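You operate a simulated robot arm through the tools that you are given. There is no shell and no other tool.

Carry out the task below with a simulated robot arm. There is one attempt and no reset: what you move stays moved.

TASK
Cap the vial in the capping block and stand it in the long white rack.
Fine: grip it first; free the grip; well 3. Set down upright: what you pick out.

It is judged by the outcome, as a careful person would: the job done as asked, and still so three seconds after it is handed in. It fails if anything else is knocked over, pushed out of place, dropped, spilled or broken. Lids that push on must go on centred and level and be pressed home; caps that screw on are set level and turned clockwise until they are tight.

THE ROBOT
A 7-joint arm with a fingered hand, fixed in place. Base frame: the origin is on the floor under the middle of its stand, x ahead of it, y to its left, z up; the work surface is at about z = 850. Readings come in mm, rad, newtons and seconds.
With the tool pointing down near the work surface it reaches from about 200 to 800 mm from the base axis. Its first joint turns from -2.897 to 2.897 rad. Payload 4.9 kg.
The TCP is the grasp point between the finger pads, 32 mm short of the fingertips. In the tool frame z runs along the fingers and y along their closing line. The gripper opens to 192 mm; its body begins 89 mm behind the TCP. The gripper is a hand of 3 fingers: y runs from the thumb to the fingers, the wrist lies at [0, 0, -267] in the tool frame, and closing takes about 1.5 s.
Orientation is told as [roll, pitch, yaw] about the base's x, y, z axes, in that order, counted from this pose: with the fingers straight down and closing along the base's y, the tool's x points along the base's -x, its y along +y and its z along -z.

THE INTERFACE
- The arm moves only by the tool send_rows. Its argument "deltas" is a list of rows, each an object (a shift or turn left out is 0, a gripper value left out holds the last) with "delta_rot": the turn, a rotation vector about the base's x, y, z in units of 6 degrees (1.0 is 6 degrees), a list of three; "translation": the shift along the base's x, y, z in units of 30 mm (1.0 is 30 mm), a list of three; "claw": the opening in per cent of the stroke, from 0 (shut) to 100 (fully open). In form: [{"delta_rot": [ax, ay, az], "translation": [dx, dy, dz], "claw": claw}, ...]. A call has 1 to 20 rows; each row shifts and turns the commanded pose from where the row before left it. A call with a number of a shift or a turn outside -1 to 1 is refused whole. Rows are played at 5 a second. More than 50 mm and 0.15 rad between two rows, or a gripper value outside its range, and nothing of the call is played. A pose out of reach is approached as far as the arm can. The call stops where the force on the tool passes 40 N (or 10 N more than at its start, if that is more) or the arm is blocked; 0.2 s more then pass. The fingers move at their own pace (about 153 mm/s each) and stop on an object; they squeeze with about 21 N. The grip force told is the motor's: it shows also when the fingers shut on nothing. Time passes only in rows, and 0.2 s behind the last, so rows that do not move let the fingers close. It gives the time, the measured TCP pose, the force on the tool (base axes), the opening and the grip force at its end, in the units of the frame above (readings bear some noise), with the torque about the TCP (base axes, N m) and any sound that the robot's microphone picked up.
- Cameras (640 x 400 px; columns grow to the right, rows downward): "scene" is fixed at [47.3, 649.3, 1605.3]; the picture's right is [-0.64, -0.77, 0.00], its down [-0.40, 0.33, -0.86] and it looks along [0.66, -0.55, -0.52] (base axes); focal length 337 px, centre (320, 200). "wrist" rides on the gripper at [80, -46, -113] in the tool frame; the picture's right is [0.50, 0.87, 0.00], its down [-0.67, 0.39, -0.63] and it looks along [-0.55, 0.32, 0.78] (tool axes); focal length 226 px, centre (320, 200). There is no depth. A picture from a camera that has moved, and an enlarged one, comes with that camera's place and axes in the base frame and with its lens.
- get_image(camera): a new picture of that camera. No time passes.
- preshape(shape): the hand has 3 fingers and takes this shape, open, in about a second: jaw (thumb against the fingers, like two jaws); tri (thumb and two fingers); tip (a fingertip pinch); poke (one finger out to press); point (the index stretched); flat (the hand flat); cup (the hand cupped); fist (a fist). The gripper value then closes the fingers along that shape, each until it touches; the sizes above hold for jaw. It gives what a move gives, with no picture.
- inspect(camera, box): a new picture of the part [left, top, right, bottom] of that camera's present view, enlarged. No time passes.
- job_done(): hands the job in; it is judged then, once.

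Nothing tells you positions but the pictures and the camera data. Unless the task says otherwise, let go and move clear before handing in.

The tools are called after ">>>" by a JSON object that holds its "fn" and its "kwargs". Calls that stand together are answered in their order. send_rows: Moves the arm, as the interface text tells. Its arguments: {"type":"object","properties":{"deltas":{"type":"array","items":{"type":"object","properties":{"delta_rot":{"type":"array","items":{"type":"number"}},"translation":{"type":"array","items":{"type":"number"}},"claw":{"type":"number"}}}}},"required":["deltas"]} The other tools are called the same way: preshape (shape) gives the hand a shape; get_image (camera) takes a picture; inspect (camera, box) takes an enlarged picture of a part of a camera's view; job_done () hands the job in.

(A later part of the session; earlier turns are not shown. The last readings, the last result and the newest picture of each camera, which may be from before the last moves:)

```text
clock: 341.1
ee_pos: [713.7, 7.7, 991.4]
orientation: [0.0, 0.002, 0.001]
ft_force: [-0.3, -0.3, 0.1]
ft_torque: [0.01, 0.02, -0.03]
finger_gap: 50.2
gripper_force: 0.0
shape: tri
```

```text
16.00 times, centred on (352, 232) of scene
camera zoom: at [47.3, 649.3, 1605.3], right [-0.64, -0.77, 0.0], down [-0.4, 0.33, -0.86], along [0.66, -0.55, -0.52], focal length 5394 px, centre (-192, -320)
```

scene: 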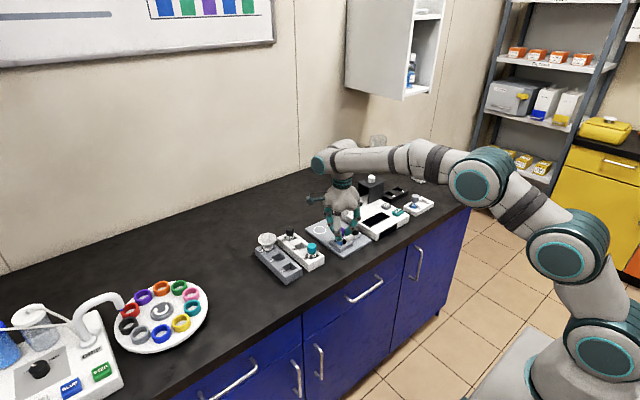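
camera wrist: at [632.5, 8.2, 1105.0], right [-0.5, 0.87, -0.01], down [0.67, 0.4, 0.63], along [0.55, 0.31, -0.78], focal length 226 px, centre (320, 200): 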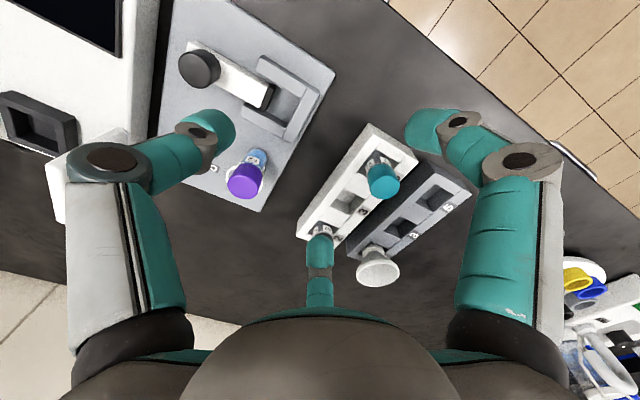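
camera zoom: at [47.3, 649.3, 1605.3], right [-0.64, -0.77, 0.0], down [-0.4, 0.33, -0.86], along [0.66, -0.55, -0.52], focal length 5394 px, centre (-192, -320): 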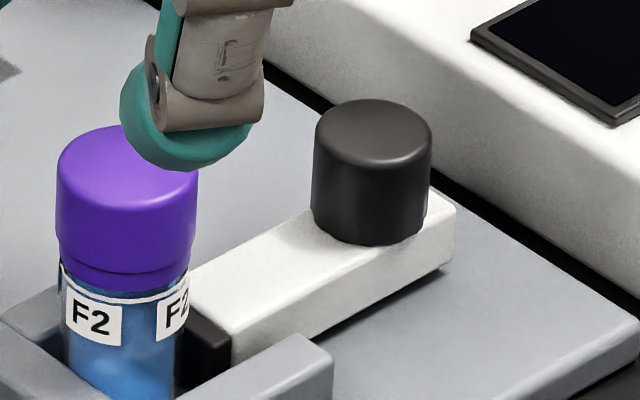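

Clamped again, cap level. Turning to +78° and measuring the cap's centre.

>>> {"fn": "send_rows", "kwargs": {"deltas": [{"delta_rot": [0, 0, 1]}, {"delta_rot": [0, 0, 1]}, {"delta_rot": [0, 0, 1]}, {"delta_rot": [0, 0, 1]}, {"delta_rot": [0, 0, 1]}, {"delta_rot": [0, 0, 1]}, {"delta_rot": [0, 0, 1]}, {"delta_rot": [0, 0, 1]}, {"delta_rot": [0, 0, 1]}, {"delta_rot": [0, 0, 1]}, {"delta_rot": [0, 0, 1]}, {"delta_rot": [0, 0, 1]}, {"delta_rot": [0, 0, 1]}, {}]}}

>>> {"fn": "inspect", "kwargs": {"camera": "wrist", "box": [280, 95, 360, 170]}}

>>> {"fn": "inspect", "kwargs": {"camera": "scene", "box": [342, 220, 362, 245]}}

```text
clock: 344.1
ee_pos: [715.9, 8.0, 989.9]
orientation: [0.002, 0.003, 1.366]
ft_force: [0.5, 0.6, -0.8]
ft_torque: [0.01, 0.02, 0.01]
finger_gap: 50.3
gripper_force: 0.1
shape: tri
```

```text
5.33 times, centred on (320, 132) of wrist
camera zoom: at [743.3, -79.9, 1103.4], right [-0.95, -0.31, 0.0], down [-0.24, 0.74, 0.63], along [-0.2, 0.6, -0.78], focal length 1206 px, centre (320, 560)
```

zoom: 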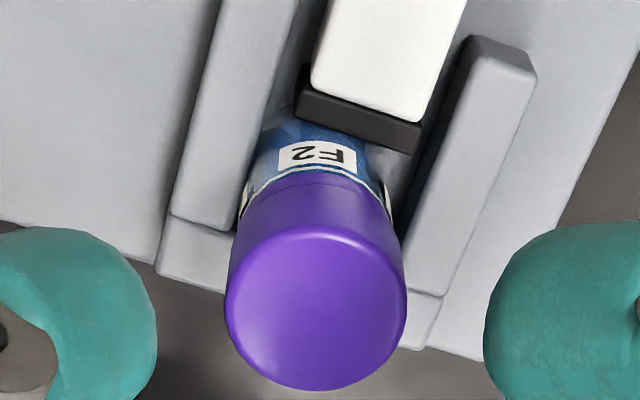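

```text
16.00 times, centred on (352, 232) of scene
camera zoom: at [47.3, 649.3, 1605.3], right [-0.64, -0.77, 0.0], down [-0.4, 0.33, -0.86], along [0.66, -0.55, -0.52], focal length 5394 px, centre (-192, -320)
```

zoom: 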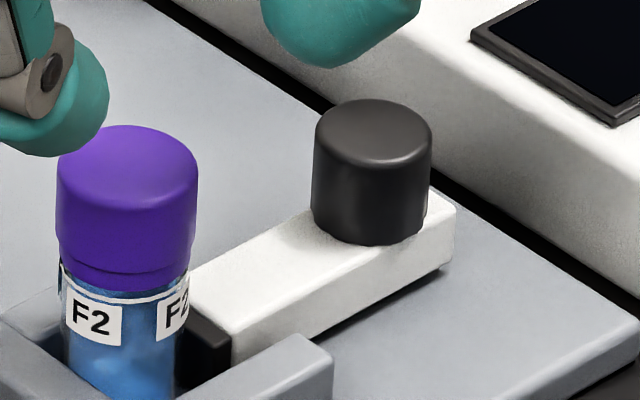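

The cap is nearly concentric with the vial. Centring the hand (0.2, 0.94), descending and gripping with the easing-down.

>>> {"fn": "send_rows", "kwargs": {"deltas": [{"translation": [0.007, 0.031, 0]}, {"translation": [0, 0, -0.9]}, {"translation": [0, 0, -0.93]}, {}, {"claw": 20}, {"claw": 17}, {"claw": 15}, {"claw": 14}, {"claw": 13}, {"claw": 12.3}, {"claw": 11.7, "translation": [0, 0, -0.01]}, {"claw": 11.2, "translation": [0, 0, -0.01]}, {"claw": 10.7, "translation": [0, 0, -0.01]}, {"claw": 10}, {"claw": 9}, {}]}}

>>> {"fn": "inspect", "kwargs": {"camera": "wrist", "box": [270, 110, 370, 210]}}

>>> {"fn": "inspect", "kwargs": {"camera": "scene", "box": [342, 220, 362, 245]}}

```text
clock: 347.5
ee_pos: [715.5, 9.4, 933.7]
orientation: [-0.001, 0.001, 1.364]
ft_force: [0.1, -1.0, 0.6]
ft_torque: [-0.07, -0.02, 0.0]
finger_gap: 22.5
gripper_force: 20.9
shape: tri
```

```text
4.00 times, centred on (320, 160) of wrist
camera zoom: at [743.3, -79.1, 1047.4], right [-0.95, -0.31, 0.0], down [-0.24, 0.74, 0.63], along [-0.2, 0.6, -0.78], focal length 904 px, centre (320, 360)
```

zoom: 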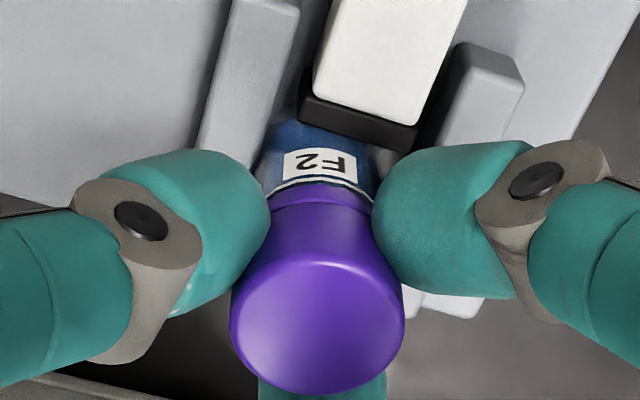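

```text
16.00 times, centred on (352, 232) of scene
camera zoom: at [47.3, 649.3, 1605.3], right [-0.64, -0.77, 0.0], down [-0.4, 0.33, -0.86], along [0.66, -0.55, -0.52], focal length 5394 px, centre (-192, -320)
```

zoom: 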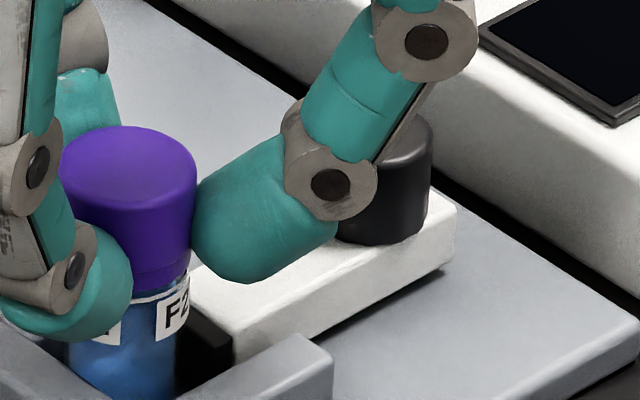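

Gripped with no snap and nothing moved. Now turning clockwise with light load; checking the torque.

>>> {"fn": "send_rows", "kwargs": {"deltas": [{"delta_rot": [0, 0, -1]}, {"delta_rot": [0, 0, -1]}, {"delta_rot": [0, 0, -1]}, {"delta_rot": [0, 0, -1]}, {"delta_rot": [0, 0, -1]}]}}

>>> {"fn": "send_rows", "kwargs": {"deltas": [{"delta_rot": [0, 0, -1]}, {"delta_rot": [0, 0, -1]}, {"delta_rot": [0, 0, -1]}, {"delta_rot": [0, 0, -1]}, {"delta_rot": [0, 0, -1]}]}}

>>> {"fn": "inspect", "kwargs": {"camera": "scene", "box": [342, 220, 362, 245]}}

>>> {"fn": "inspect", "kwargs": {"camera": "wrist", "box": [270, 110, 370, 210]}}

```text
clock: 348.7
ee_pos: [715.9, 9.8, 934.8]
orientation: [0.0, 0.004, 0.836]
ft_force: [0.2, 0.6, 0.5]
ft_torque: [-0.03, 0.01, 0.01]
finger_gap: 22.5
gripper_force: 21.1
shape: tri
```

```text
clock: 349.9
ee_pos: [715.7, 9.4, 933.8]
orientation: [0.0, 0.0, 0.314]
ft_force: [-0.4, 1.1, -0.9]
ft_torque: [-0.02, 0.01, 0.0]
finger_gap: 22.6
gripper_force: 21.3
shape: tri
```

```text
16.00 times, centred on (352, 232) of scene
camera zoom: at [47.3, 649.3, 1605.3], right [-0.64, -0.77, 0.0], down [-0.4, 0.33, -0.86], along [0.66, -0.55, -0.52], focal length 5394 px, centre (-192, -320)
```

zoom: 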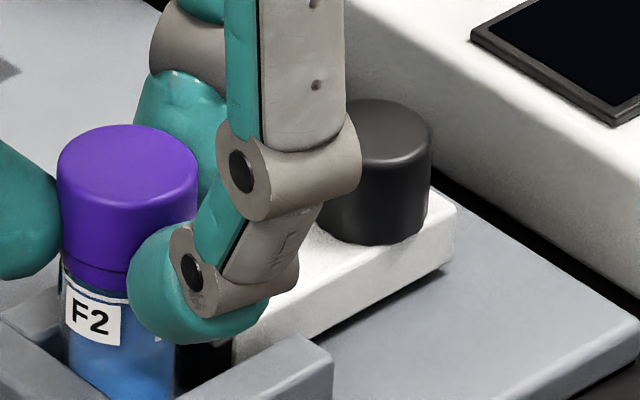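

```text
4.00 times, centred on (320, 160) of wrist
camera zoom: at [653.3, -60.0, 1047.5], right [-0.74, 0.67, 0.0], down [0.52, 0.58, 0.63], along [0.42, 0.47, -0.78], focal length 904 px, centre (320, 360)
```

zoom: 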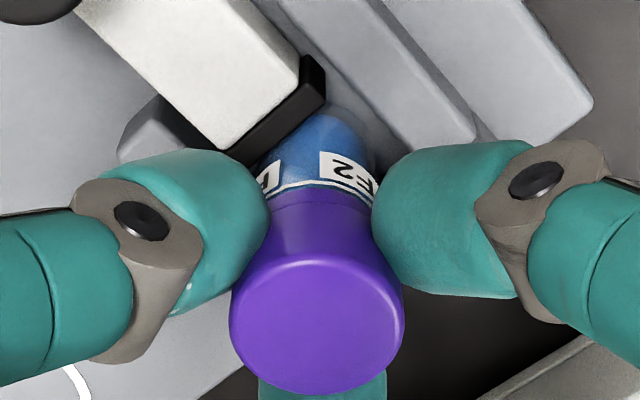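

Beautifully clean now: zero side force and the vial stays still. I'll add about 2–3 N down-force and keep turning.

>>> {"fn": "send_rows", "kwargs": {"deltas": [{"translation": [0, 0, -0.03]}, {}]}}

>>> {"fn": "send_rows", "kwargs": {"deltas": [{"delta_rot": [0, 0, -1]}, {"delta_rot": [0, 0, -1]}, {"delta_rot": [0, 0, -1]}, {"delta_rot": [0, 0, -1]}, {"delta_rot": [0, 0, -1]}]}}

>>> {"fn": "send_rows", "kwargs": {"deltas": [{"delta_rot": [0, 0, -1]}, {"delta_rot": [0, 0, -1]}, {"delta_rot": [0, 0, -1]}, {"delta_rot": [0, 0, -1]}, {"delta_rot": [0, 0, -1]}]}}

>>> {"fn": "send_rows", "kwargs": {"deltas": [{"delta_rot": [0, 0, -1]}, {"delta_rot": [0, 0, -1]}, {"delta_rot": [0, 0, -1]}, {"delta_rot": [0, 0, -1]}, {"delta_rot": [0, 0, -1]}]}}

>>> {"fn": "inspect", "kwargs": {"camera": "scene", "box": [342, 220, 362, 245]}}

```text
clock: 350.5
ee_pos: [714.9, 9.2, 932.8]
orientation: [-0.001, 0.0, 0.318]
ft_force: [-0.1, 1.5, 5.3]
ft_torque: [0.0, 0.0, -0.01]
finger_gap: 22.6
gripper_force: 20.9
shape: tri
```

```text
clock: 351.7
ee_pos: [713.8, 8.2, 933.2]
orientation: [-0.001, 0.001, -0.21]
ft_force: [0.8, 0.4, 5.0]
ft_torque: [-0.03, -0.03, 0.06]
finger_gap: 22.8
gripper_force: 20.5
shape: tri
```

```text
clock: 352.9
ee_pos: [714.7, 10.0, 934.3]
orientation: [0.0, 0.0, -0.733]
ft_force: [1.2, 0.6, 4.8]
ft_torque: [-0.02, -0.05, 0.02]
finger_gap: 22.7
gripper_force: 21.4
shape: tri
```

```text
clock: 354.1
ee_pos: [714.7, 9.7, 933.9]
orientation: [0.001, 0.002, -1.258]
ft_force: [0.9, 0.8, 3.8]
ft_torque: [0.01, 0.04, 0.01]
finger_gap: 22.7
gripper_force: 21.1
shape: tri
```

```text
16.00 times, centred on (352, 232) of scene
camera zoom: at [47.3, 649.3, 1605.3], right [-0.64, -0.77, 0.0], down [-0.4, 0.33, -0.86], along [0.66, -0.55, -0.52], focal length 5394 px, centre (-192, -320)
```

zoom: 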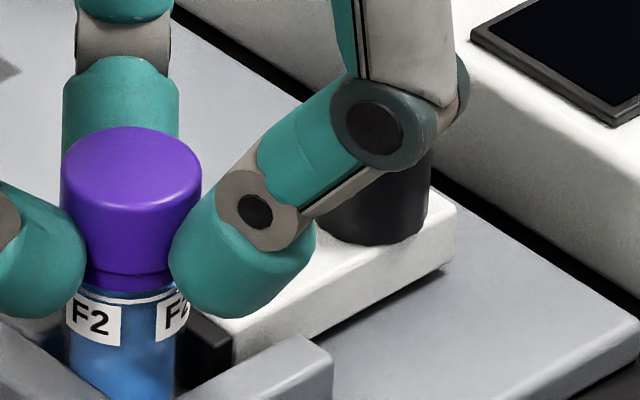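

Still smooth, and the down-force is slowly falling as if the cap is winding down. Continuing to the end of the range.

>>> {"fn": "send_rows", "kwargs": {"deltas": [{"delta_rot": [0, 0, -1]}, {"delta_rot": [0, 0, -1]}, {"delta_rot": [0, 0, -1]}, {"delta_rot": [0, 0, -1]}, {"delta_rot": [0, 0, -1]}]}}

>>> {"fn": "send_rows", "kwargs": {"deltas": [{"delta_rot": [0, 0, -1]}, {"delta_rot": [0, 0, -1]}, {"delta_rot": [0, 0, -1]}, {"delta_rot": [0, 0, -1]}, {"delta_rot": [0, 0, -1]}]}}

>>> {"fn": "send_rows", "kwargs": {"deltas": [{"delta_rot": [0, 0, -1]}, {"delta_rot": [0, 0, -1]}, {"delta_rot": [0, 0, -1]}, {"delta_rot": [0, 0, -1]}, {"delta_rot": [0, 0, -1]}]}}

>>> {"fn": "inspect", "kwargs": {"camera": "scene", "box": [342, 220, 362, 245]}}

```text
clock: 355.3
ee_pos: [715.2, 9.4, 933.1]
orientation: [-0.002, 0.002, -1.779]
ft_force: [-0.2, -0.5, 4.7]
ft_torque: [0.02, -0.03, 0.02]
finger_gap: 22.5
gripper_force: 20.8
shape: tri
```

```text
clock: 356.5
ee_pos: [715.9, 8.9, 934.5]
orientation: [-0.001, 0.001, -2.305]
ft_force: [0.3, -0.4, 4.0]
ft_torque: [0.01, 0.0, 0.05]
finger_gap: 22.6
gripper_force: 20.7
shape: tri
```

```text
clock: 357.7
ee_pos: [714.4, 8.4, 933.3]
orientation: [-0.001, 0.002, -2.828]
ft_force: [-1.0, -0.6, 5.4]
ft_torque: [0.0, 0.04, 0.06]
finger_gap: 22.9
gripper_force: 20.5
shape: tri
```

```text
16.00 times, centred on (352, 232) of scene
camera zoom: at [47.3, 649.3, 1605.3], right [-0.64, -0.77, 0.0], down [-0.4, 0.33, -0.86], along [0.66, -0.55, -0.52], focal length 5394 px, centre (-192, -320)
```

zoom: 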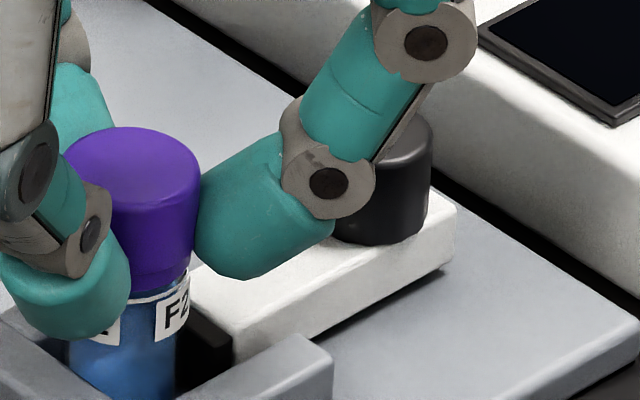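

>>> {"fn": "send_rows", "kwargs": {"deltas": [{"delta_rot": [0, 0, -1]}, {"delta_rot": [0, 0, -1]}, {"delta_rot": [0, 0, -1]}, {"delta_rot": [0, 0, -1]}, {"delta_rot": [0, 0, -1]}, {"delta_rot": [0, 0, -1]}]}}

>>> {"fn": "send_rows", "kwargs": {"deltas": [{"delta_rot": [0, 0, -1]}, {"delta_rot": [0, 0, -1]}, {"delta_rot": [0, 0, -1]}, {"delta_rot": [0, 0, -1]}, {"delta_rot": [0, 0, -1]}, {"delta_rot": [0, 0, -1]}]}}

>>> {"fn": "inspect", "kwargs": {"camera": "scene", "box": [342, 220, 362, 245]}}

```text
clock: 359.1
ee_pos: [715.1, 9.2, 934.0]
orientation: [0.001, 0.0, 2.829]
ft_force: [1.1, 0.7, 3.8]
ft_torque: [0.0, -0.07, 0.03]
finger_gap: 22.7
gripper_force: 20.3
shape: tri
```

```text
clock: 360.5
ee_pos: [714.7, 8.9, 934.0]
orientation: [0.001, 0.003, 2.2]
ft_force: [0.3, -0.4, 3.6]
ft_torque: [0.01, -0.04, 0.03]
finger_gap: 22.7
gripper_force: 20.8
shape: tri
```

```text
16.00 times, centred on (352, 232) of scene
camera zoom: at [47.3, 649.3, 1605.3], right [-0.64, -0.77, 0.0], down [-0.4, 0.33, -0.86], along [0.66, -0.55, -0.52], focal length 5394 px, centre (-192, -320)
```

zoom: 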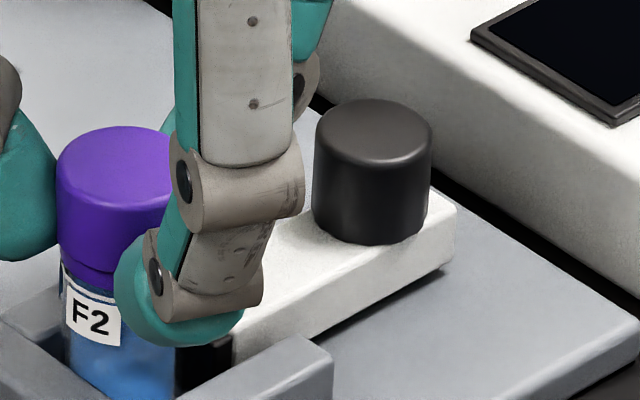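

A very clean 312° turn. Releasing to listen, then I'll rewind and continue with the same careful grip.

>>> {"fn": "send_rows", "kwargs": {"deltas": [{"claw": 11}, {"claw": 12}, {"claw": 13}, {"claw": 15}, {"claw": 18}, {"claw": 22}, {"claw": 26}, {}]}}

>>> {"fn": "inspect", "kwargs": {"camera": "scene", "box": [342, 220, 362, 245]}}

>>> {"fn": "inspect", "kwargs": {"camera": "wrist", "box": [270, 110, 370, 210]}}

```text
clock: 362.3
ee_pos: [715.1, 8.9, 935.2]
orientation: [0.001, 0.002, 2.201]
ft_force: [-0.4, -0.6, 0.0]
ft_torque: [0.02, -0.01, 0.01]
finger_gap: 49.8
gripper_force: 0.0
shape: tri
heard: snap
```

```text
16.00 times, centred on (352, 232) of scene
camera zoom: at [47.3, 649.3, 1605.3], right [-0.64, -0.77, 0.0], down [-0.4, 0.33, -0.86], along [0.66, -0.55, -0.52], focal length 5394 px, centre (-192, -320)
```

zoom: 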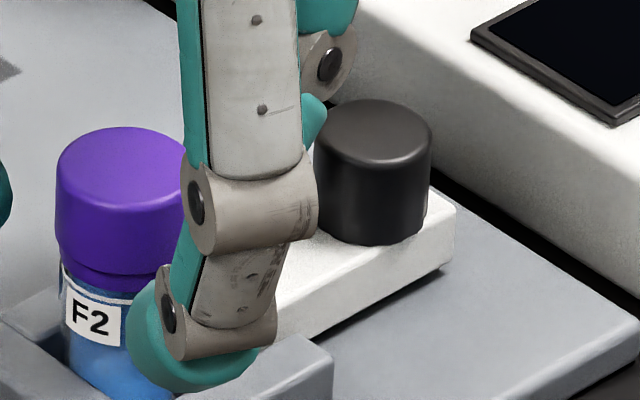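

```text
4.00 times, centred on (320, 160) of wrist
camera zoom: at [798.6, -28.9, 1046.6], right [-0.4, -0.91, 0.0], down [-0.71, 0.31, 0.63], along [-0.58, 0.26, -0.78], focal length 904 px, centre (320, 360)
```

zoom: 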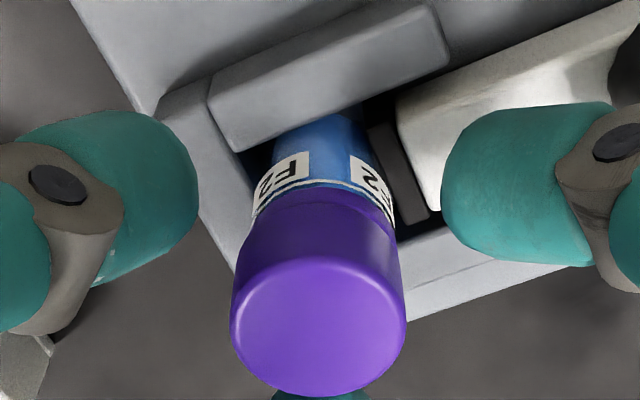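

Snap on release again: the cap is caught now after a clean turn. I'll rewind, re-centre precisely, and see whether I can grip it without breaking the catch this time.

>>> {"fn": "send_rows", "kwargs": {"deltas": [{"translation": [0, 0, 0.7]}, {"translation": [0, 0, 0.7]}, {"delta_rot": [0, 0, 1]}, {"delta_rot": [0, 0, 1]}, {"delta_rot": [0, 0, 1]}, {"delta_rot": [0, 0, 1]}, {"delta_rot": [0, 0, 1]}, {"delta_rot": [0, 0, 1]}, {"delta_rot": [0, 0, 1]}, {"delta_rot": [0, 0, 1]}, {"delta_rot": [0, 0, 1]}, {"delta_rot": [0, 0, 1]}, {"delta_rot": [0, 0, 1]}, {"delta_rot": [0, 0, 1]}, {"delta_rot": [0, 0, 1]}, {"delta_rot": [0, 0, 1]}, {"delta_rot": [0, 0, 1]}, {"delta_rot": [0, 0, 1]}, {"delta_rot": [0, 0, 1]}, {"delta_rot": [0, 0, 1]}]}}

>>> {"fn": "send_rows", "kwargs": {"deltas": [{"delta_rot": [0, 0, 1]}, {"delta_rot": [0, 0, 1]}, {"delta_rot": [0, 0, 1]}, {"delta_rot": [0, 0, 1]}, {"delta_rot": [0, 0, 1]}, {"delta_rot": [0, 0, 1]}, {"delta_rot": [0, 0, 1]}, {"delta_rot": [0, 0, 1]}, {"delta_rot": [0, 0, 1]}, {"delta_rot": [0, 0, 1]}, {"delta_rot": [0, 0, 1]}, {"delta_rot": [0, 0, 1]}, {"delta_rot": [0, 0, 1]}, {"delta_rot": [0, 0, 1]}, {"delta_rot": [0, 0, 1]}, {"delta_rot": [0, 0, 1]}, {"delta_rot": [0, 0, 1]}, {"delta_rot": [0, 0, 1]}, {"delta_rot": [0, 0, 1]}, {}]}}

>>> {"fn": "inspect", "kwargs": {"camera": "wrist", "box": [285, 110, 355, 175]}}

>>> {"fn": "send_rows", "kwargs": {"deltas": [{"delta_rot": [0, 0, 1]}, {"delta_rot": [0, 0, 1]}, {"delta_rot": [0, 0, 1]}, {"delta_rot": [0, 0, 1]}, {"delta_rot": [0, 0, 1]}, {"delta_rot": [0, 0, 1]}, {"delta_rot": [0, 0, 1]}, {"delta_rot": [0, 0, 1]}, {"delta_rot": [0, 0, 1]}, {"delta_rot": [0, 0, 1]}, {"delta_rot": [0, 0, 1]}, {"delta_rot": [0, 0, 1]}, {"delta_rot": [0, 0, 1]}, {"delta_rot": [0, 0, 1]}, {"delta_rot": [0, 0, 1]}, {}]}}

>>> {"fn": "inspect", "kwargs": {"camera": "wrist", "box": [285, 110, 355, 175]}}

```text
clock: 366.5
ee_pos: [715.8, 9.2, 975.7]
orientation: [0.001, 0.002, -2.195]
ft_force: [-0.6, -0.5, 0.3]
ft_torque: [0.0, 0.01, 0.03]
finger_gap: 49.4
gripper_force: 0.3
shape: tri
```

```text
clock: 370.7
ee_pos: [714.7, 9.7, 976.3]
orientation: [-0.002, 0.002, -0.206]
ft_force: [-0.1, 0.4, 0.7]
ft_torque: [0.01, 0.0, -0.02]
finger_gap: 49.4
gripper_force: 0.1
shape: tri
```

```text
6.15 times, centred on (320, 142) of wrist
camera zoom: at [627.6, -20.5, 1088.7], right [-0.31, 0.95, 0.0], down [0.74, 0.24, 0.63], along [0.6, 0.2, -0.78], focal length 1391 px, centre (320, 554)
```

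zoom: 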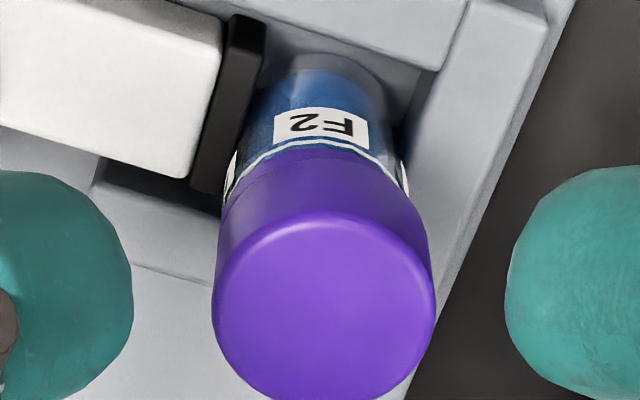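

```text
clock: 374.1
ee_pos: [714.2, 8.7, 975.0]
orientation: [-0.001, 0.001, 1.365]
ft_force: [0.5, 0.1, -0.1]
ft_torque: [-0.02, 0.02, 0.03]
finger_gap: 49.6
gripper_force: 0.1
shape: tri
```

```text
6.15 times, centred on (320, 142) of wrist
camera zoom: at [743.4, -79.2, 1088.8], right [-0.95, -0.31, 0.0], down [-0.24, 0.74, 0.63], along [-0.2, 0.6, -0.78], focal length 1391 px, centre (320, 554)
```

zoom: 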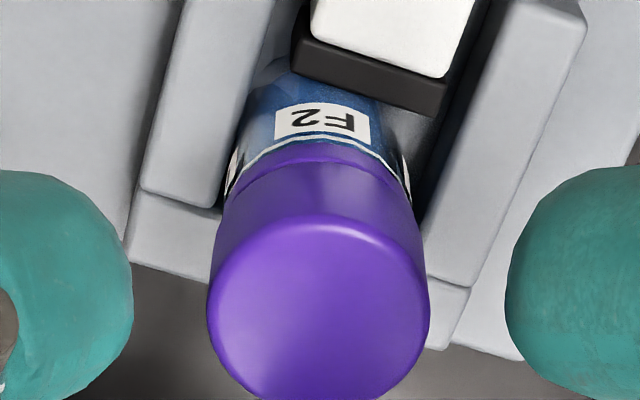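

Offset is only (-0.1, +0.6) mm. Centring, lowering and gripping exactly like last time.

>>> {"fn": "send_rows", "kwargs": {"deltas": [{"translation": [-0.003, 0.019, 0]}, {"translation": [0, 0, -0.7]}, {"translation": [0, 0, -0.65]}, {}, {"claw": 20}, {"claw": 17}, {"claw": 15}, {"claw": 14}, {"claw": 13}, {"claw": 12.3}, {"claw": 11.7, "translation": [0, 0, -0.01]}, {"claw": 11.2, "translation": [0, 0, -0.01]}, {"claw": 10.7, "translation": [0, 0, -0.01]}, {"claw": 10}, {"claw": 9}, {}]}}

>>> {"fn": "inspect", "kwargs": {"camera": "wrist", "box": [270, 110, 370, 210]}}

>>> {"fn": "inspect", "kwargs": {"camera": "scene", "box": [342, 220, 362, 245]}}

```text
clock: 377.5
ee_pos: [714.8, 10.2, 934.7]
orientation: [-0.002, 0.003, 1.363]
ft_force: [1.6, 0.4, 1.2]
ft_torque: [-0.01, -0.06, 0.01]
finger_gap: 22.8
gripper_force: 21.5
shape: tri
```

```text
4.00 times, centred on (320, 160) of wrist
camera zoom: at [742.9, -78.6, 1047.2], right [-0.95, -0.31, 0.0], down [-0.24, 0.74, 0.63], along [-0.2, 0.6, -0.78], focal length 904 px, centre (320, 360)
```

zoom: 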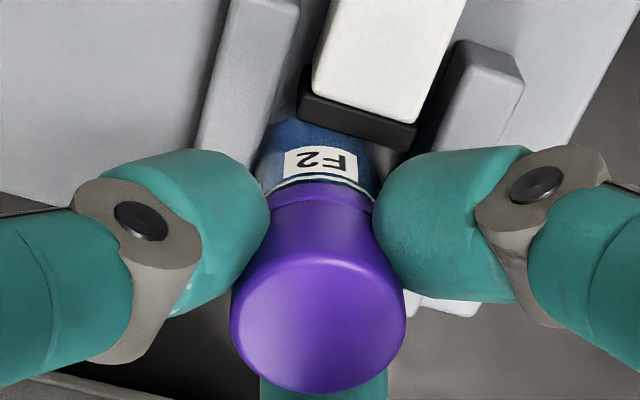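

```text
16.00 times, centred on (352, 232) of scene
camera zoom: at [47.3, 649.3, 1605.3], right [-0.64, -0.77, 0.0], down [-0.4, 0.33, -0.86], along [0.66, -0.55, -0.52], focal length 5394 px, centre (-192, -320)
```

zoom: 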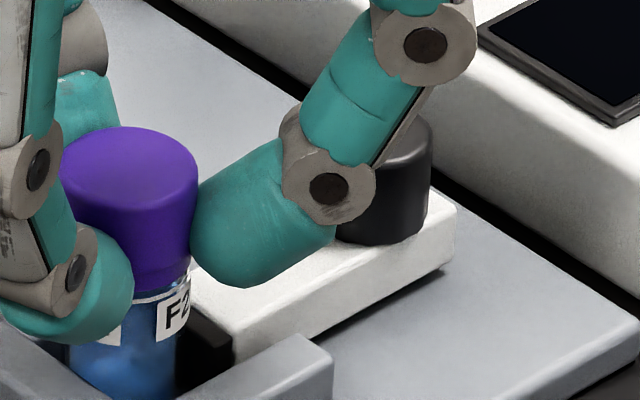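

No snap this time: the cap is gripped and still caught. Now turning clockwise and watching torque and label.

>>> {"fn": "send_rows", "kwargs": {"deltas": [{"delta_rot": [0, 0, -1]}, {"delta_rot": [0, 0, -1]}, {"delta_rot": [0, 0, -1]}]}}

>>> {"fn": "inspect", "kwargs": {"camera": "scene", "box": [342, 220, 362, 245]}}

>>> {"fn": "send_rows", "kwargs": {"deltas": [{"delta_rot": [0, 0, -1]}, {"delta_rot": [0, 0, -1]}, {"delta_rot": [0, 0, -1]}]}}

>>> {"fn": "inspect", "kwargs": {"camera": "scene", "box": [342, 220, 362, 245]}}

>>> {"fn": "inspect", "kwargs": {"camera": "wrist", "box": [270, 110, 370, 210]}}

```text
clock: 378.3
ee_pos: [715.4, 10.5, 934.8]
orientation: [-0.001, 0.001, 1.049]
ft_force: [-1.0, 0.8, 1.2]
ft_torque: [0.0, -0.02, 0.0]
finger_gap: 22.4
gripper_force: 20.5
shape: tri
heard: snap
```

```text
16.00 times, centred on (352, 232) of scene
camera zoom: at [47.3, 649.3, 1605.3], right [-0.64, -0.77, 0.0], down [-0.4, 0.33, -0.86], along [0.66, -0.55, -0.52], focal length 5394 px, centre (-192, -320)
```

zoom: 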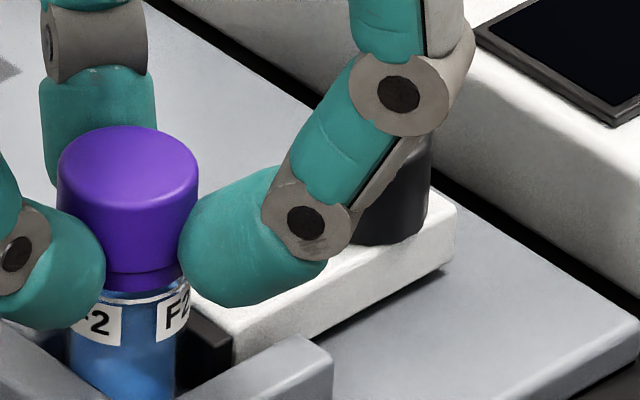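

```text
clock: 379.1
ee_pos: [714.8, 10.0, 934.9]
orientation: [0.0, 0.0, 0.732]
ft_force: [0.8, -0.3, 0.5]
ft_torque: [0.03, -0.02, 0.02]
finger_gap: 22.8
gripper_force: 20.8
shape: tri
```

```text
16.00 times, centred on (352, 232) of scene
camera zoom: at [47.3, 649.3, 1605.3], right [-0.64, -0.77, 0.0], down [-0.4, 0.33, -0.86], along [0.66, -0.55, -0.52], focal length 5394 px, centre (-192, -320)
```

zoom: 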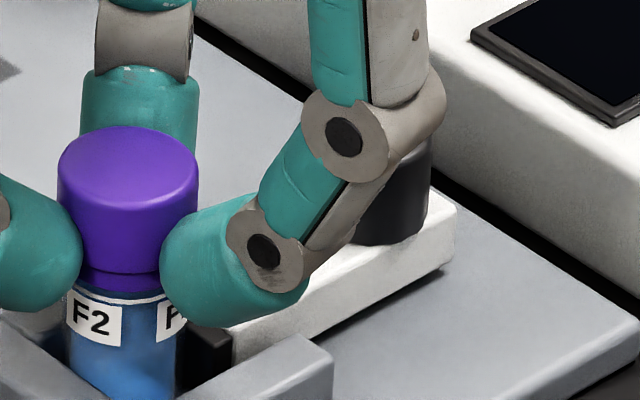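

```text
4.00 times, centred on (320, 160) of wrist
camera zoom: at [686.2, -78.6, 1047.3], right [-0.95, 0.31, 0.0], down [0.24, 0.74, 0.63], along [0.19, 0.6, -0.78], focal length 904 px, centre (320, 360)
```

zoom: 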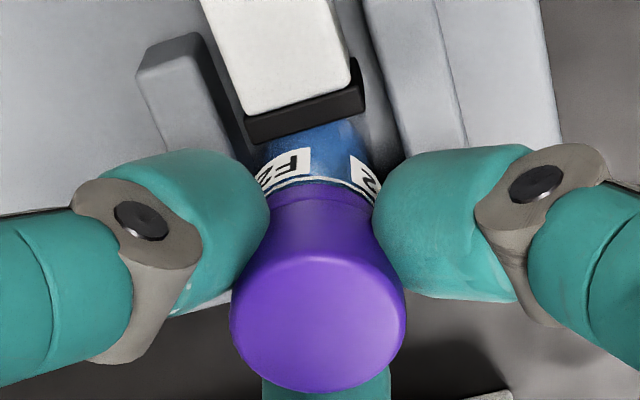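

The catch let go with a snap after only a few degrees and almost no torque. I'll keep turning under light pressure through the rest of the range to see if a thread ever takes hold in this clean, centred state.

>>> {"fn": "send_rows", "kwargs": {"deltas": [{"translation": [0, 0, -0.025]}, {"delta_rot": [0, 0, -1]}, {"delta_rot": [0, 0, -1]}, {"delta_rot": [0, 0, -1]}, {"delta_rot": [0, 0, -1]}, {"delta_rot": [0, 0, -1]}, {"delta_rot": [0, 0, -1]}, {"delta_rot": [0, 0, -1]}, {"delta_rot": [0, 0, -1]}]}}

>>> {"fn": "send_rows", "kwargs": {"deltas": [{"delta_rot": [0, 0, -1]}, {"delta_rot": [0, 0, -1]}, {"delta_rot": [0, 0, -1]}, {"delta_rot": [0, 0, -1]}, {"delta_rot": [0, 0, -1]}, {"delta_rot": [0, 0, -1]}, {"delta_rot": [0, 0, -1]}, {"delta_rot": [0, 0, -1]}]}}

>>> {"fn": "send_rows", "kwargs": {"deltas": [{"delta_rot": [0, 0, -1]}, {"delta_rot": [0, 0, -1]}, {"delta_rot": [0, 0, -1]}, {"delta_rot": [0, 0, -1]}, {"delta_rot": [0, 0, -1]}, {"delta_rot": [0, 0, -1]}, {"delta_rot": [0, 0, -1]}, {"delta_rot": [0, 0, -1]}]}}

>>> {"fn": "send_rows", "kwargs": {"deltas": [{"delta_rot": [0, 0, -1]}, {"delta_rot": [0, 0, -1]}, {"delta_rot": [0, 0, -1]}, {"delta_rot": [0, 0, -1]}, {"delta_rot": [0, 0, -1]}, {"delta_rot": [0, 0, -1]}, {"delta_rot": [0, 0, -1]}, {"delta_rot": [0, 0, -1]}]}}

>>> {"fn": "send_rows", "kwargs": {"deltas": [{"delta_rot": [0, 0, -1]}, {"delta_rot": [0, 0, -1]}, {"delta_rot": [0, 0, -1]}, {"delta_rot": [0, 0, -1]}, {"delta_rot": [0, 0, -1]}, {"delta_rot": [0, 0, -1]}, {"delta_rot": [0, 0, -1]}, {"delta_rot": [0, 0, -1]}]}}

>>> {"fn": "inspect", "kwargs": {"camera": "scene", "box": [342, 220, 362, 245]}}

```text
clock: 381.1
ee_pos: [714.6, 10.4, 933.4]
orientation: [0.002, 0.001, -0.105]
ft_force: [0.4, -0.1, 5.7]
ft_torque: [-0.03, 0.0, -0.02]
finger_gap: 22.5
gripper_force: 20.6
shape: tri
```

```text
clock: 382.9
ee_pos: [715.3, 9.6, 933.6]
orientation: [0.0, 0.0, -0.942]
ft_force: [2.9, -2.9, 6.0]
ft_torque: [-0.07, -0.06, 0.12]
finger_gap: 22.7
gripper_force: 21.3
shape: tri
```

```text
clock: 384.7
ee_pos: [715.3, 9.4, 932.9]
orientation: [-0.001, 0.003, -1.779]
ft_force: [0.8, -2.3, 7.6]
ft_torque: [-0.03, -0.02, 0.09]
finger_gap: 22.9
gripper_force: 21.1
shape: tri
```

```text
clock: 386.5
ee_pos: [714.6, 9.3, 933.8]
orientation: [0.001, 0.001, -2.618]
ft_force: [1.5, -4.9, 5.6]
ft_torque: [-0.09, 0.01, 0.07]
finger_gap: 22.9
gripper_force: 20.9
shape: tri
```

```text
clock: 388.3
ee_pos: [714.9, 10.0, 934.3]
orientation: [0.0, 0.001, 2.826]
ft_force: [1.6, -3.3, 4.5]
ft_torque: [-0.07, -0.05, 0.08]
finger_gap: 22.7
gripper_force: 20.7
shape: tri
```

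```text
16.00 times, centred on (352, 232) of scene
camera zoom: at [47.3, 649.3, 1605.3], right [-0.64, -0.77, 0.0], down [-0.4, 0.33, -0.86], along [0.66, -0.55, -0.52], focal length 5394 px, centre (-192, -320)
```

zoom: 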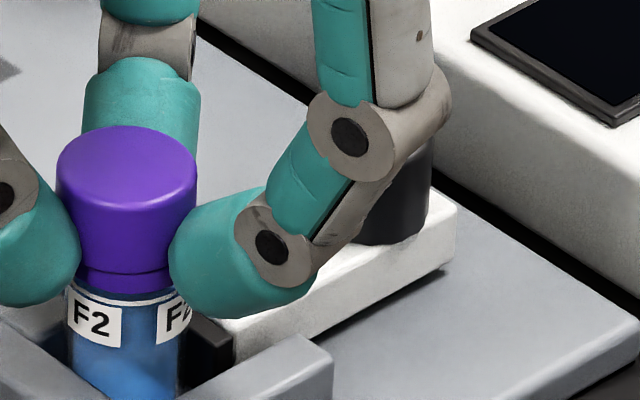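

No thread ever takes hold, and when caught the cap and vial behave as one rigid piece. So this cap seats by snapping home rather than screwing further. I'll release so it snaps on, then press it home from the top with a single finger.

>>> {"fn": "send_rows", "kwargs": {"deltas": [{"translation": [-0.01, 0.02, 0]}, {}, {"claw": 11}, {"claw": 12}, {"claw": 13}, {"claw": 15}, {"claw": 18}, {"claw": 22}, {"claw": 26}, {}]}}

>>> {"fn": "send_rows", "kwargs": {"deltas": [{"translation": [0, 0, 0.8]}, {"translation": [0, 0, 0.9]}, {"translation": [0, 0, 0.9]}, {}]}}

>>> {"fn": "preshape", "kwargs": {"shape": "poke"}}

>>> {"fn": "get_image", "kwargs": {"camera": "wrist"}}

>>> {"fn": "inspect", "kwargs": {"camera": "scene", "box": [320, 190, 380, 250]}}

```text
clock: 390.5
ee_pos: [716.0, 10.6, 933.5]
orientation: [0.0, 0.002, 2.83]
ft_force: [-0.4, -0.1, 0.0]
ft_torque: [-0.01, -0.01, 0.0]
finger_gap: 49.5
gripper_force: 0.0
shape: tri
heard: snap
```

```text
clock: 391.5
ee_pos: [716.4, 10.3, 1011.4]
orientation: [0.0, 0.001, 2.83]
ft_force: [-0.3, 0.0, 0.0]
ft_torque: [0.01, 0.0, 0.01]
finger_gap: 49.8
gripper_force: 0.0
shape: tri
```

```text
clock: 392.4
ee_pos: [714.4, 11.0, 1010.7]
orientation: [0.0, 0.002, 2.83]
ft_force: [-0.6, -0.2, 0.5]
ft_torque: [-0.01, 0.0, 0.03]
finger_gap: 0.2
gripper_force: 0.1
shape: poke
```

```text
taken
camera wrist: at [803.7, 28.6, 1124.2], right [0.21, -0.98, 0.0], down [-0.76, -0.16, 0.63], along [-0.62, -0.13, -0.78], focal length 226 px, centre (320, 200)
```

wrist: 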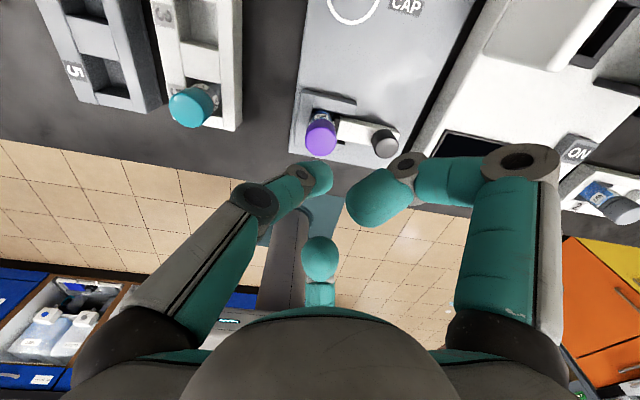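

```text
6.67 times, centred on (350, 220) of scene
camera zoom: at [47.3, 649.3, 1605.3], right [-0.64, -0.77, 0.0], down [-0.4, 0.33, -0.86], along [0.66, -0.55, -0.52], focal length 2247 px, centre (120, 67)
```

zoom: 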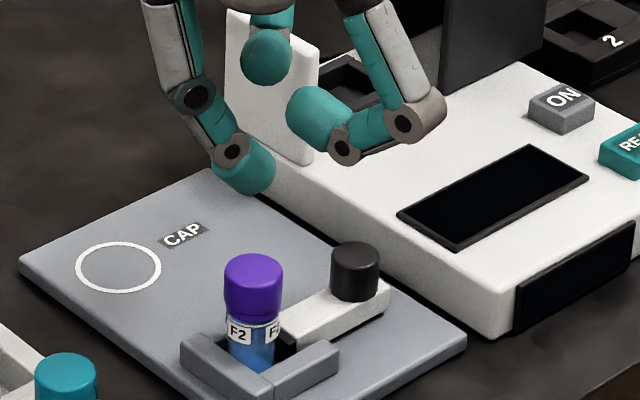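

Snap on release: it's on. In the poke shape the thumb's tip is on the hand's axis, about 34 mm below the grasp point. I'll lower it onto the cap's centre and press.

>>> {"fn": "send_rows", "kwargs": {"deltas": [{"translation": [0, 0, -0.8]}, {"translation": [0, 0, -0.5]}, {}]}}

>>> {"fn": "inspect", "kwargs": {"camera": "wrist", "box": [260, 100, 380, 210]}}

>>> {"fn": "inspect", "kwargs": {"camera": "scene", "box": [335, 205, 370, 245]}}

```text
clock: 393.2
ee_pos: [715.5, 9.9, 972.2]
orientation: [0.001, 0.003, 2.828]
ft_force: [0.3, -0.1, 0.1]
ft_torque: [0.0, -0.06, -0.03]
finger_gap: 0.0
gripper_force: 0.0
shape: poke
```

```text
3.64 times, centred on (320, 155) of wrist
camera zoom: at [804.2, 28.2, 1085.1], right [0.21, -0.98, 0.0], down [-0.76, -0.16, 0.63], along [-0.62, -0.13, -0.78], focal length 822 px, centre (320, 364)
```

zoom: 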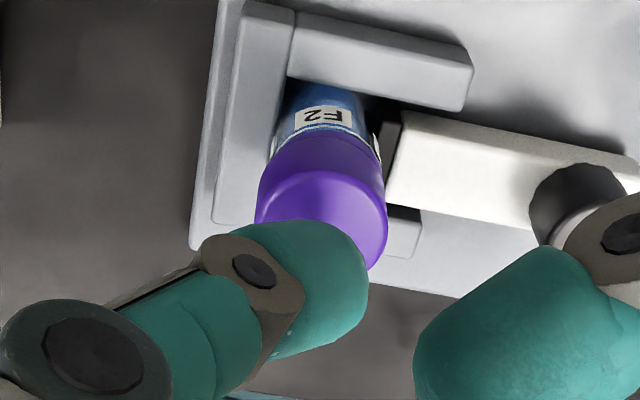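

```text
10.00 times, centred on (352, 225) of scene
camera zoom: at [47.3, 649.3, 1605.3], right [-0.64, -0.77, 0.0], down [-0.4, 0.33, -0.86], along [0.66, -0.55, -0.52], focal length 3371 px, centre (-5, -50)
```

zoom: 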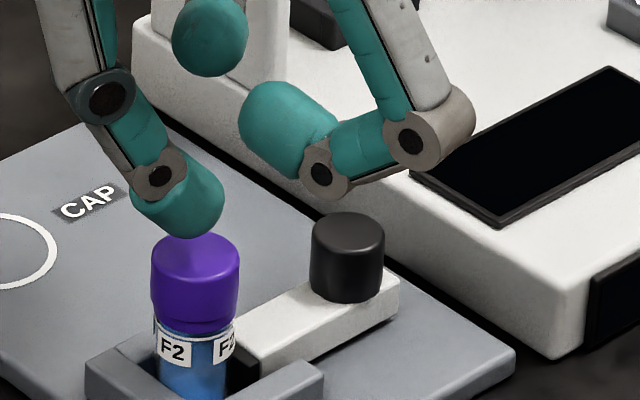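

>>> {"fn": "send_rows", "kwargs": {"deltas": [{"translation": [0, 0, -0.3]}, {"translation": [0, 0, -0.1]}, {}]}}

>>> {"fn": "send_rows", "kwargs": {"deltas": [{"translation": [0, 0, -0.07]}, {}]}}

>>> {"fn": "send_rows", "kwargs": {"deltas": [{"translation": [0, 0, -0.07]}, {}]}}

>>> {"fn": "inspect", "kwargs": {"camera": "scene", "box": [335, 205, 370, 245]}}

```text
clock: 394.0
ee_pos: [715.9, 10.9, 959.6]
orientation: [0.001, 0.0, 2.83]
ft_force: [-0.6, 0.0, 0.4]
ft_torque: [0.0, 0.03, -0.01]
finger_gap: 0.0
gripper_force: 0.1
shape: poke
```

```text
clock: 394.6
ee_pos: [715.7, 10.8, 960.6]
orientation: [-0.001, 0.003, 2.829]
ft_force: [-1.5, 1.0, 8.4]
ft_torque: [0.03, 0.06, 0.02]
finger_gap: 0.1
gripper_force: 0.0
shape: poke
```

```text
clock: 395.2
ee_pos: [715.5, 11.3, 960.9]
orientation: [-0.001, 0.005, 2.83]
ft_force: [-4.4, 5.1, 25.9]
ft_torque: [0.18, 0.23, -0.02]
finger_gap: 0.1
gripper_force: 0.0
shape: poke
```

```text
10.00 times, centred on (352, 225) of scene
camera zoom: at [47.3, 649.3, 1605.3], right [-0.64, -0.77, 0.0], down [-0.4, 0.33, -0.86], along [0.66, -0.55, -0.52], focal length 3371 px, centre (-5, -50)
```

zoom: 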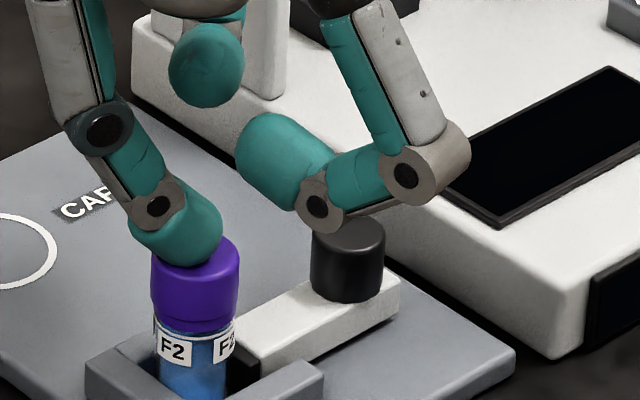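

26 N straight down and the cap sits firm. One touch more, then lift off and look at the seam.

>>> {"fn": "send_rows", "kwargs": {"deltas": [{"translation": [0.005, -0.01, -0.015]}, {}]}}

>>> {"fn": "send_rows", "kwargs": {"deltas": [{"translation": [0, 0, 0.3]}, {"translation": [0, 0, 0.9]}, {"translation": [0, 0, 0.5]}, {}]}}

>>> {"fn": "inspect", "kwargs": {"camera": "scene", "box": [342, 220, 362, 245]}}

>>> {"fn": "inspect", "kwargs": {"camera": "wrist", "box": [280, 90, 360, 180]}}

```text
clock: 395.8
ee_pos: [716.4, 10.8, 957.2]
orientation: [-0.003, 0.008, 2.83]
ft_force: [-1.8, 7.6, 33.4]
ft_torque: [0.16, 0.2, -0.04]
finger_gap: 0.2
gripper_force: 0.0
shape: poke
```

```text
clock: 396.8
ee_pos: [716.8, 10.4, 1005.9]
orientation: [0.001, 0.001, 2.828]
ft_force: [-0.3, 0.1, -0.3]
ft_torque: [0.01, 0.01, -0.02]
finger_gap: 0.1
gripper_force: 0.1
shape: poke
```

```text
16.00 times, centred on (352, 232) of scene
camera zoom: at [47.3, 649.3, 1605.3], right [-0.64, -0.77, 0.0], down [-0.4, 0.33, -0.86], along [0.66, -0.55, -0.52], focal length 5394 px, centre (-192, -320)
```

zoom: 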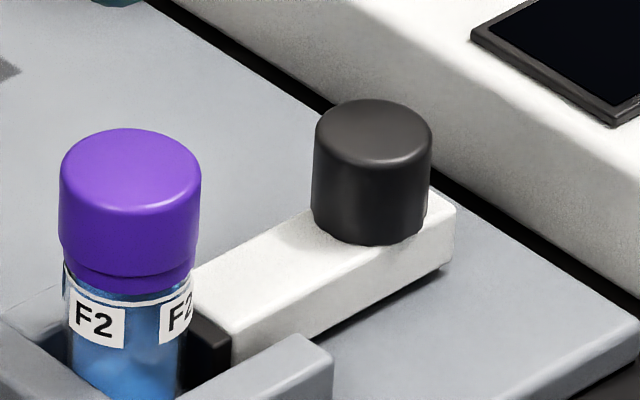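

```text
4.44 times, centred on (320, 135) of wrist
camera zoom: at [804.7, 28.3, 1119.1], right [0.21, -0.98, 0.0], down [-0.76, -0.16, 0.63], along [-0.62, -0.13, -0.78], focal length 1005 px, centre (320, 489)
```

zoom: 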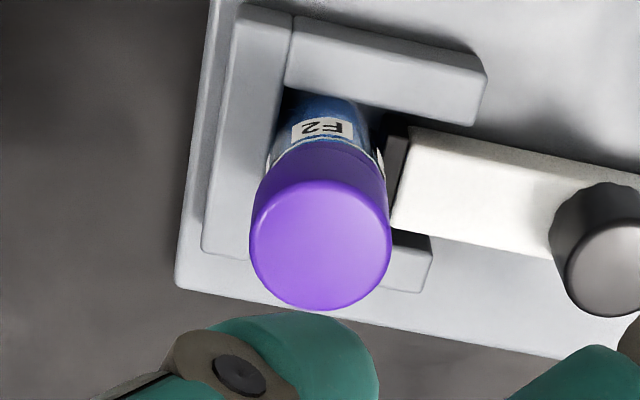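

Pressed home with 33 N: level and flush. Now I'll free the clamp. Turning back to yaw 0 and positioning the back of the thumb beside the knob.

>>> {"fn": "preshape", "kwargs": {"shape": "tri"}}

>>> {"fn": "send_rows", "kwargs": {"deltas": [{"claw": 65, "delta_rot": [0, 0, 1]}, {"delta_rot": [0, 0, 1]}, {"delta_rot": [0, 0, 1]}, {"delta_rot": [0, 0, 1]}, {"delta_rot": [0, 0, 1]}, {"delta_rot": [0, 0, 1]}, {"delta_rot": [0, 0, 1]}, {"delta_rot": [0, 0, 1]}, {"delta_rot": [0, 0, 1]}, {"delta_rot": [0, 0, 1]}, {"delta_rot": [0, 0, 1]}, {"delta_rot": [0, 0, 1]}, {"delta_rot": [0, 0, 1]}, {"delta_rot": [0, 0, 1]}, {"delta_rot": [0, 0, 1]}, {"delta_rot": [0, 0, 1]}, {"delta_rot": [0, 0, 1]}, {"delta_rot": [0, 0, 1]}, {"delta_rot": [0, 0, 1]}]}}

>>> {"fn": "send_rows", "kwargs": {"deltas": [{"delta_rot": [0, 0, 1]}, {"delta_rot": [0, 0, 1]}, {"delta_rot": [0, 0, 1]}, {"delta_rot": [0, 0, 1]}, {"delta_rot": [0, 0, 1]}, {"delta_rot": [0, 0, 1]}, {"delta_rot": [0, 0, 1]}, {"delta_rot": [0, 0, 1]}, {"delta_rot": [0, 0, 1]}, {"delta_rot": [0, 0, 1]}, {"delta_rot": [0, 0, 1]}, {"delta_rot": [0, 0, 1]}, {"delta_rot": [0, 0, 1]}, {"delta_rot": [0, 0, 1]}, {"translation": [-0.06, 0.7, 0]}, {"translation": [-0.06, 0.72, 0]}, {}]}}

>>> {"fn": "get_image", "kwargs": {"camera": "wrist"}}

```text
clock: 397.7
ee_pos: [716.5, 9.5, 1007.7]
orientation: [0.0, 0.002, 2.83]
ft_force: [-0.5, 0.2, -0.8]
ft_torque: [0.01, 0.0, 0.01]
finger_gap: 192.0
gripper_force: 0.0
shape: tri
```

```text
clock: 401.7
ee_pos: [714.2, 10.9, 1007.6]
orientation: [0.0, 0.001, -1.462]
ft_force: [-0.3, 0.5, -0.1]
ft_torque: [0.02, -0.02, 0.01]
finger_gap: 125.5
gripper_force: 0.0
shape: tri
```

```text
clock: 405.3
ee_pos: [711.4, 54.2, 1006.8]
orientation: [0.0, 0.002, 0.001]
ft_force: [0.8, -0.3, -0.5]
ft_torque: [-0.02, 0.02, 0.01]
finger_gap: 125.2
gripper_force: 0.1
shape: tri
```

```text
taken
camera wrist: at [631.2, 5.9, 1120.1], right [-0.5, 0.86, 0.0], down [0.67, 0.39, 0.63], along [0.55, 0.32, -0.78], focal length 226 px, centre (320, 200)
```

wrist: 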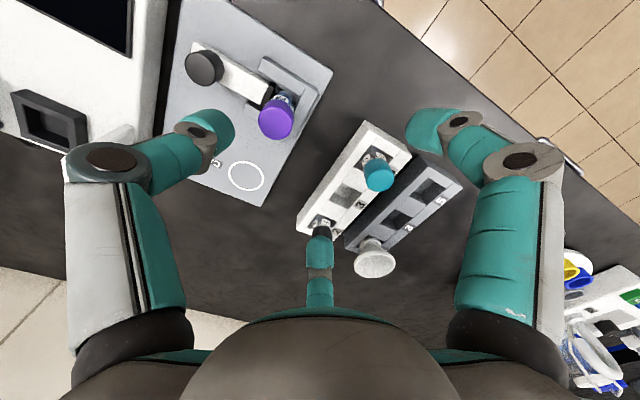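

>>> {"fn": "send_rows", "kwargs": {"deltas": [{"translation": [0, 0, -0.8]}, {"translation": [0, 0, -0.8]}, {"translation": [0, 0, -0.7]}, {}]}}

>>> {"fn": "inspect", "kwargs": {"camera": "wrist", "box": [130, 40, 370, 220]}}

```text
clock: 406.3
ee_pos: [711.5, 54.1, 938.0]
orientation: [0.001, 0.002, 0.001]
ft_force: [-0.5, -0.6, 0.3]
ft_torque: [-0.01, 0.05, -0.01]
finger_gap: 125.6
gripper_force: 0.0
shape: tri
```

```text
2.22 times, centred on (250, 130) of wrist
camera zoom: at [631.1, 6.5, 1050.8], right [-0.5, 0.86, 0.0], down [0.67, 0.39, 0.63], along [0.55, 0.32, -0.78], focal length 502 px, centre (476, 356)
```

zoom: 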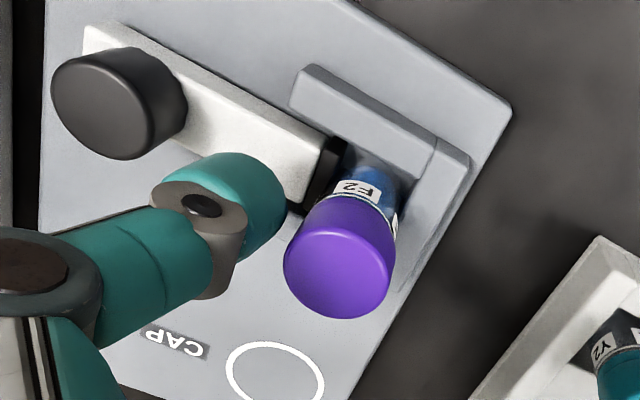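

>>> {"fn": "send_rows", "kwargs": {"deltas": [{"translation": [0, -0.2, 0]}, {"translation": [0, 0, -0.3]}, {"translation": [0, 0, -0.25]}, {}]}}

>>> {"fn": "send_rows", "kwargs": {"deltas": [{"translation": [0, -0.15, 0]}, {"translation": [0, -0.15, 0]}, {"translation": [0, -0.1, 0]}, {}]}}

>>> {"fn": "send_rows", "kwargs": {"deltas": [{"translation": [0, -0.1, 0]}, {"translation": [0, -0.1, 0]}, {"translation": [0, -0.1, 0]}, {}]}}

>>> {"fn": "inspect", "kwargs": {"camera": "wrist", "box": [130, 40, 370, 220]}}

```text
clock: 407.3
ee_pos: [712.7, 46.8, 921.2]
orientation: [-0.001, 0.001, 0.0]
ft_force: [0.3, -0.2, 0.1]
ft_torque: [0.02, 0.03, 0.0]
finger_gap: 125.3
gripper_force: 0.2
shape: tri
```

```text
clock: 408.3
ee_pos: [710.9, 35.8, 920.7]
orientation: [-0.002, 0.002, 0.001]
ft_force: [-0.3, 0.2, 0.5]
ft_torque: [-0.03, 0.01, 0.0]
finger_gap: 125.1
gripper_force: 0.0
shape: tri
```

```text
clock: 409.3
ee_pos: [710.2, 26.0, 921.4]
orientation: [0.0, -0.001, 0.001]
ft_force: [-0.1, 6.6, 1.8]
ft_torque: [-0.14, -0.04, -0.05]
finger_gap: 119.2
gripper_force: 0.1
shape: tri
```

```text
2.22 times, centred on (250, 130) of wrist
camera zoom: at [631.1, -21.3, 1034.8], right [-0.5, 0.86, 0.0], down [0.67, 0.39, 0.63], along [0.55, 0.32, -0.78], focal length 502 px, centre (476, 356)
```

zoom: 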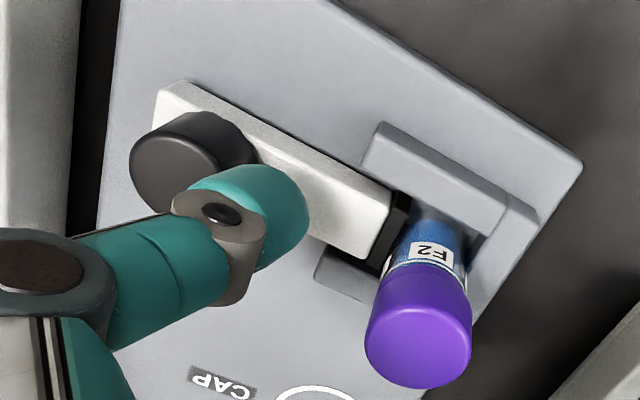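

Contact, pushing on.

>>> {"fn": "send_rows", "kwargs": {"deltas": [{"translation": [0, -0.1, 0]}, {"translation": [0, -0.1, 0]}, {"translation": [0, -0.1, 0]}, {}]}}

>>> {"fn": "inspect", "kwargs": {"camera": "wrist", "box": [130, 40, 370, 220]}}

```text
clock: 410.3
ee_pos: [711.2, 16.4, 920.7]
orientation: [0.002, 0.003, 0.001]
ft_force: [-1.3, 2.7, 1.6]
ft_torque: [-0.04, 0.03, -0.08]
finger_gap: 121.8
gripper_force: 0.0
shape: tri
```

```text
2.22 times, centred on (250, 130) of wrist
camera zoom: at [631.2, -30.5, 1034.5], right [-0.5, 0.86, 0.0], down [0.67, 0.39, 0.63], along [0.54, 0.32, -0.78], focal length 502 px, centre (476, 356)
```

zoom: 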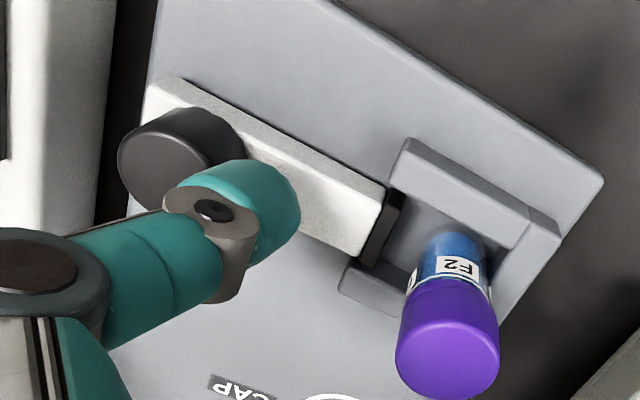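

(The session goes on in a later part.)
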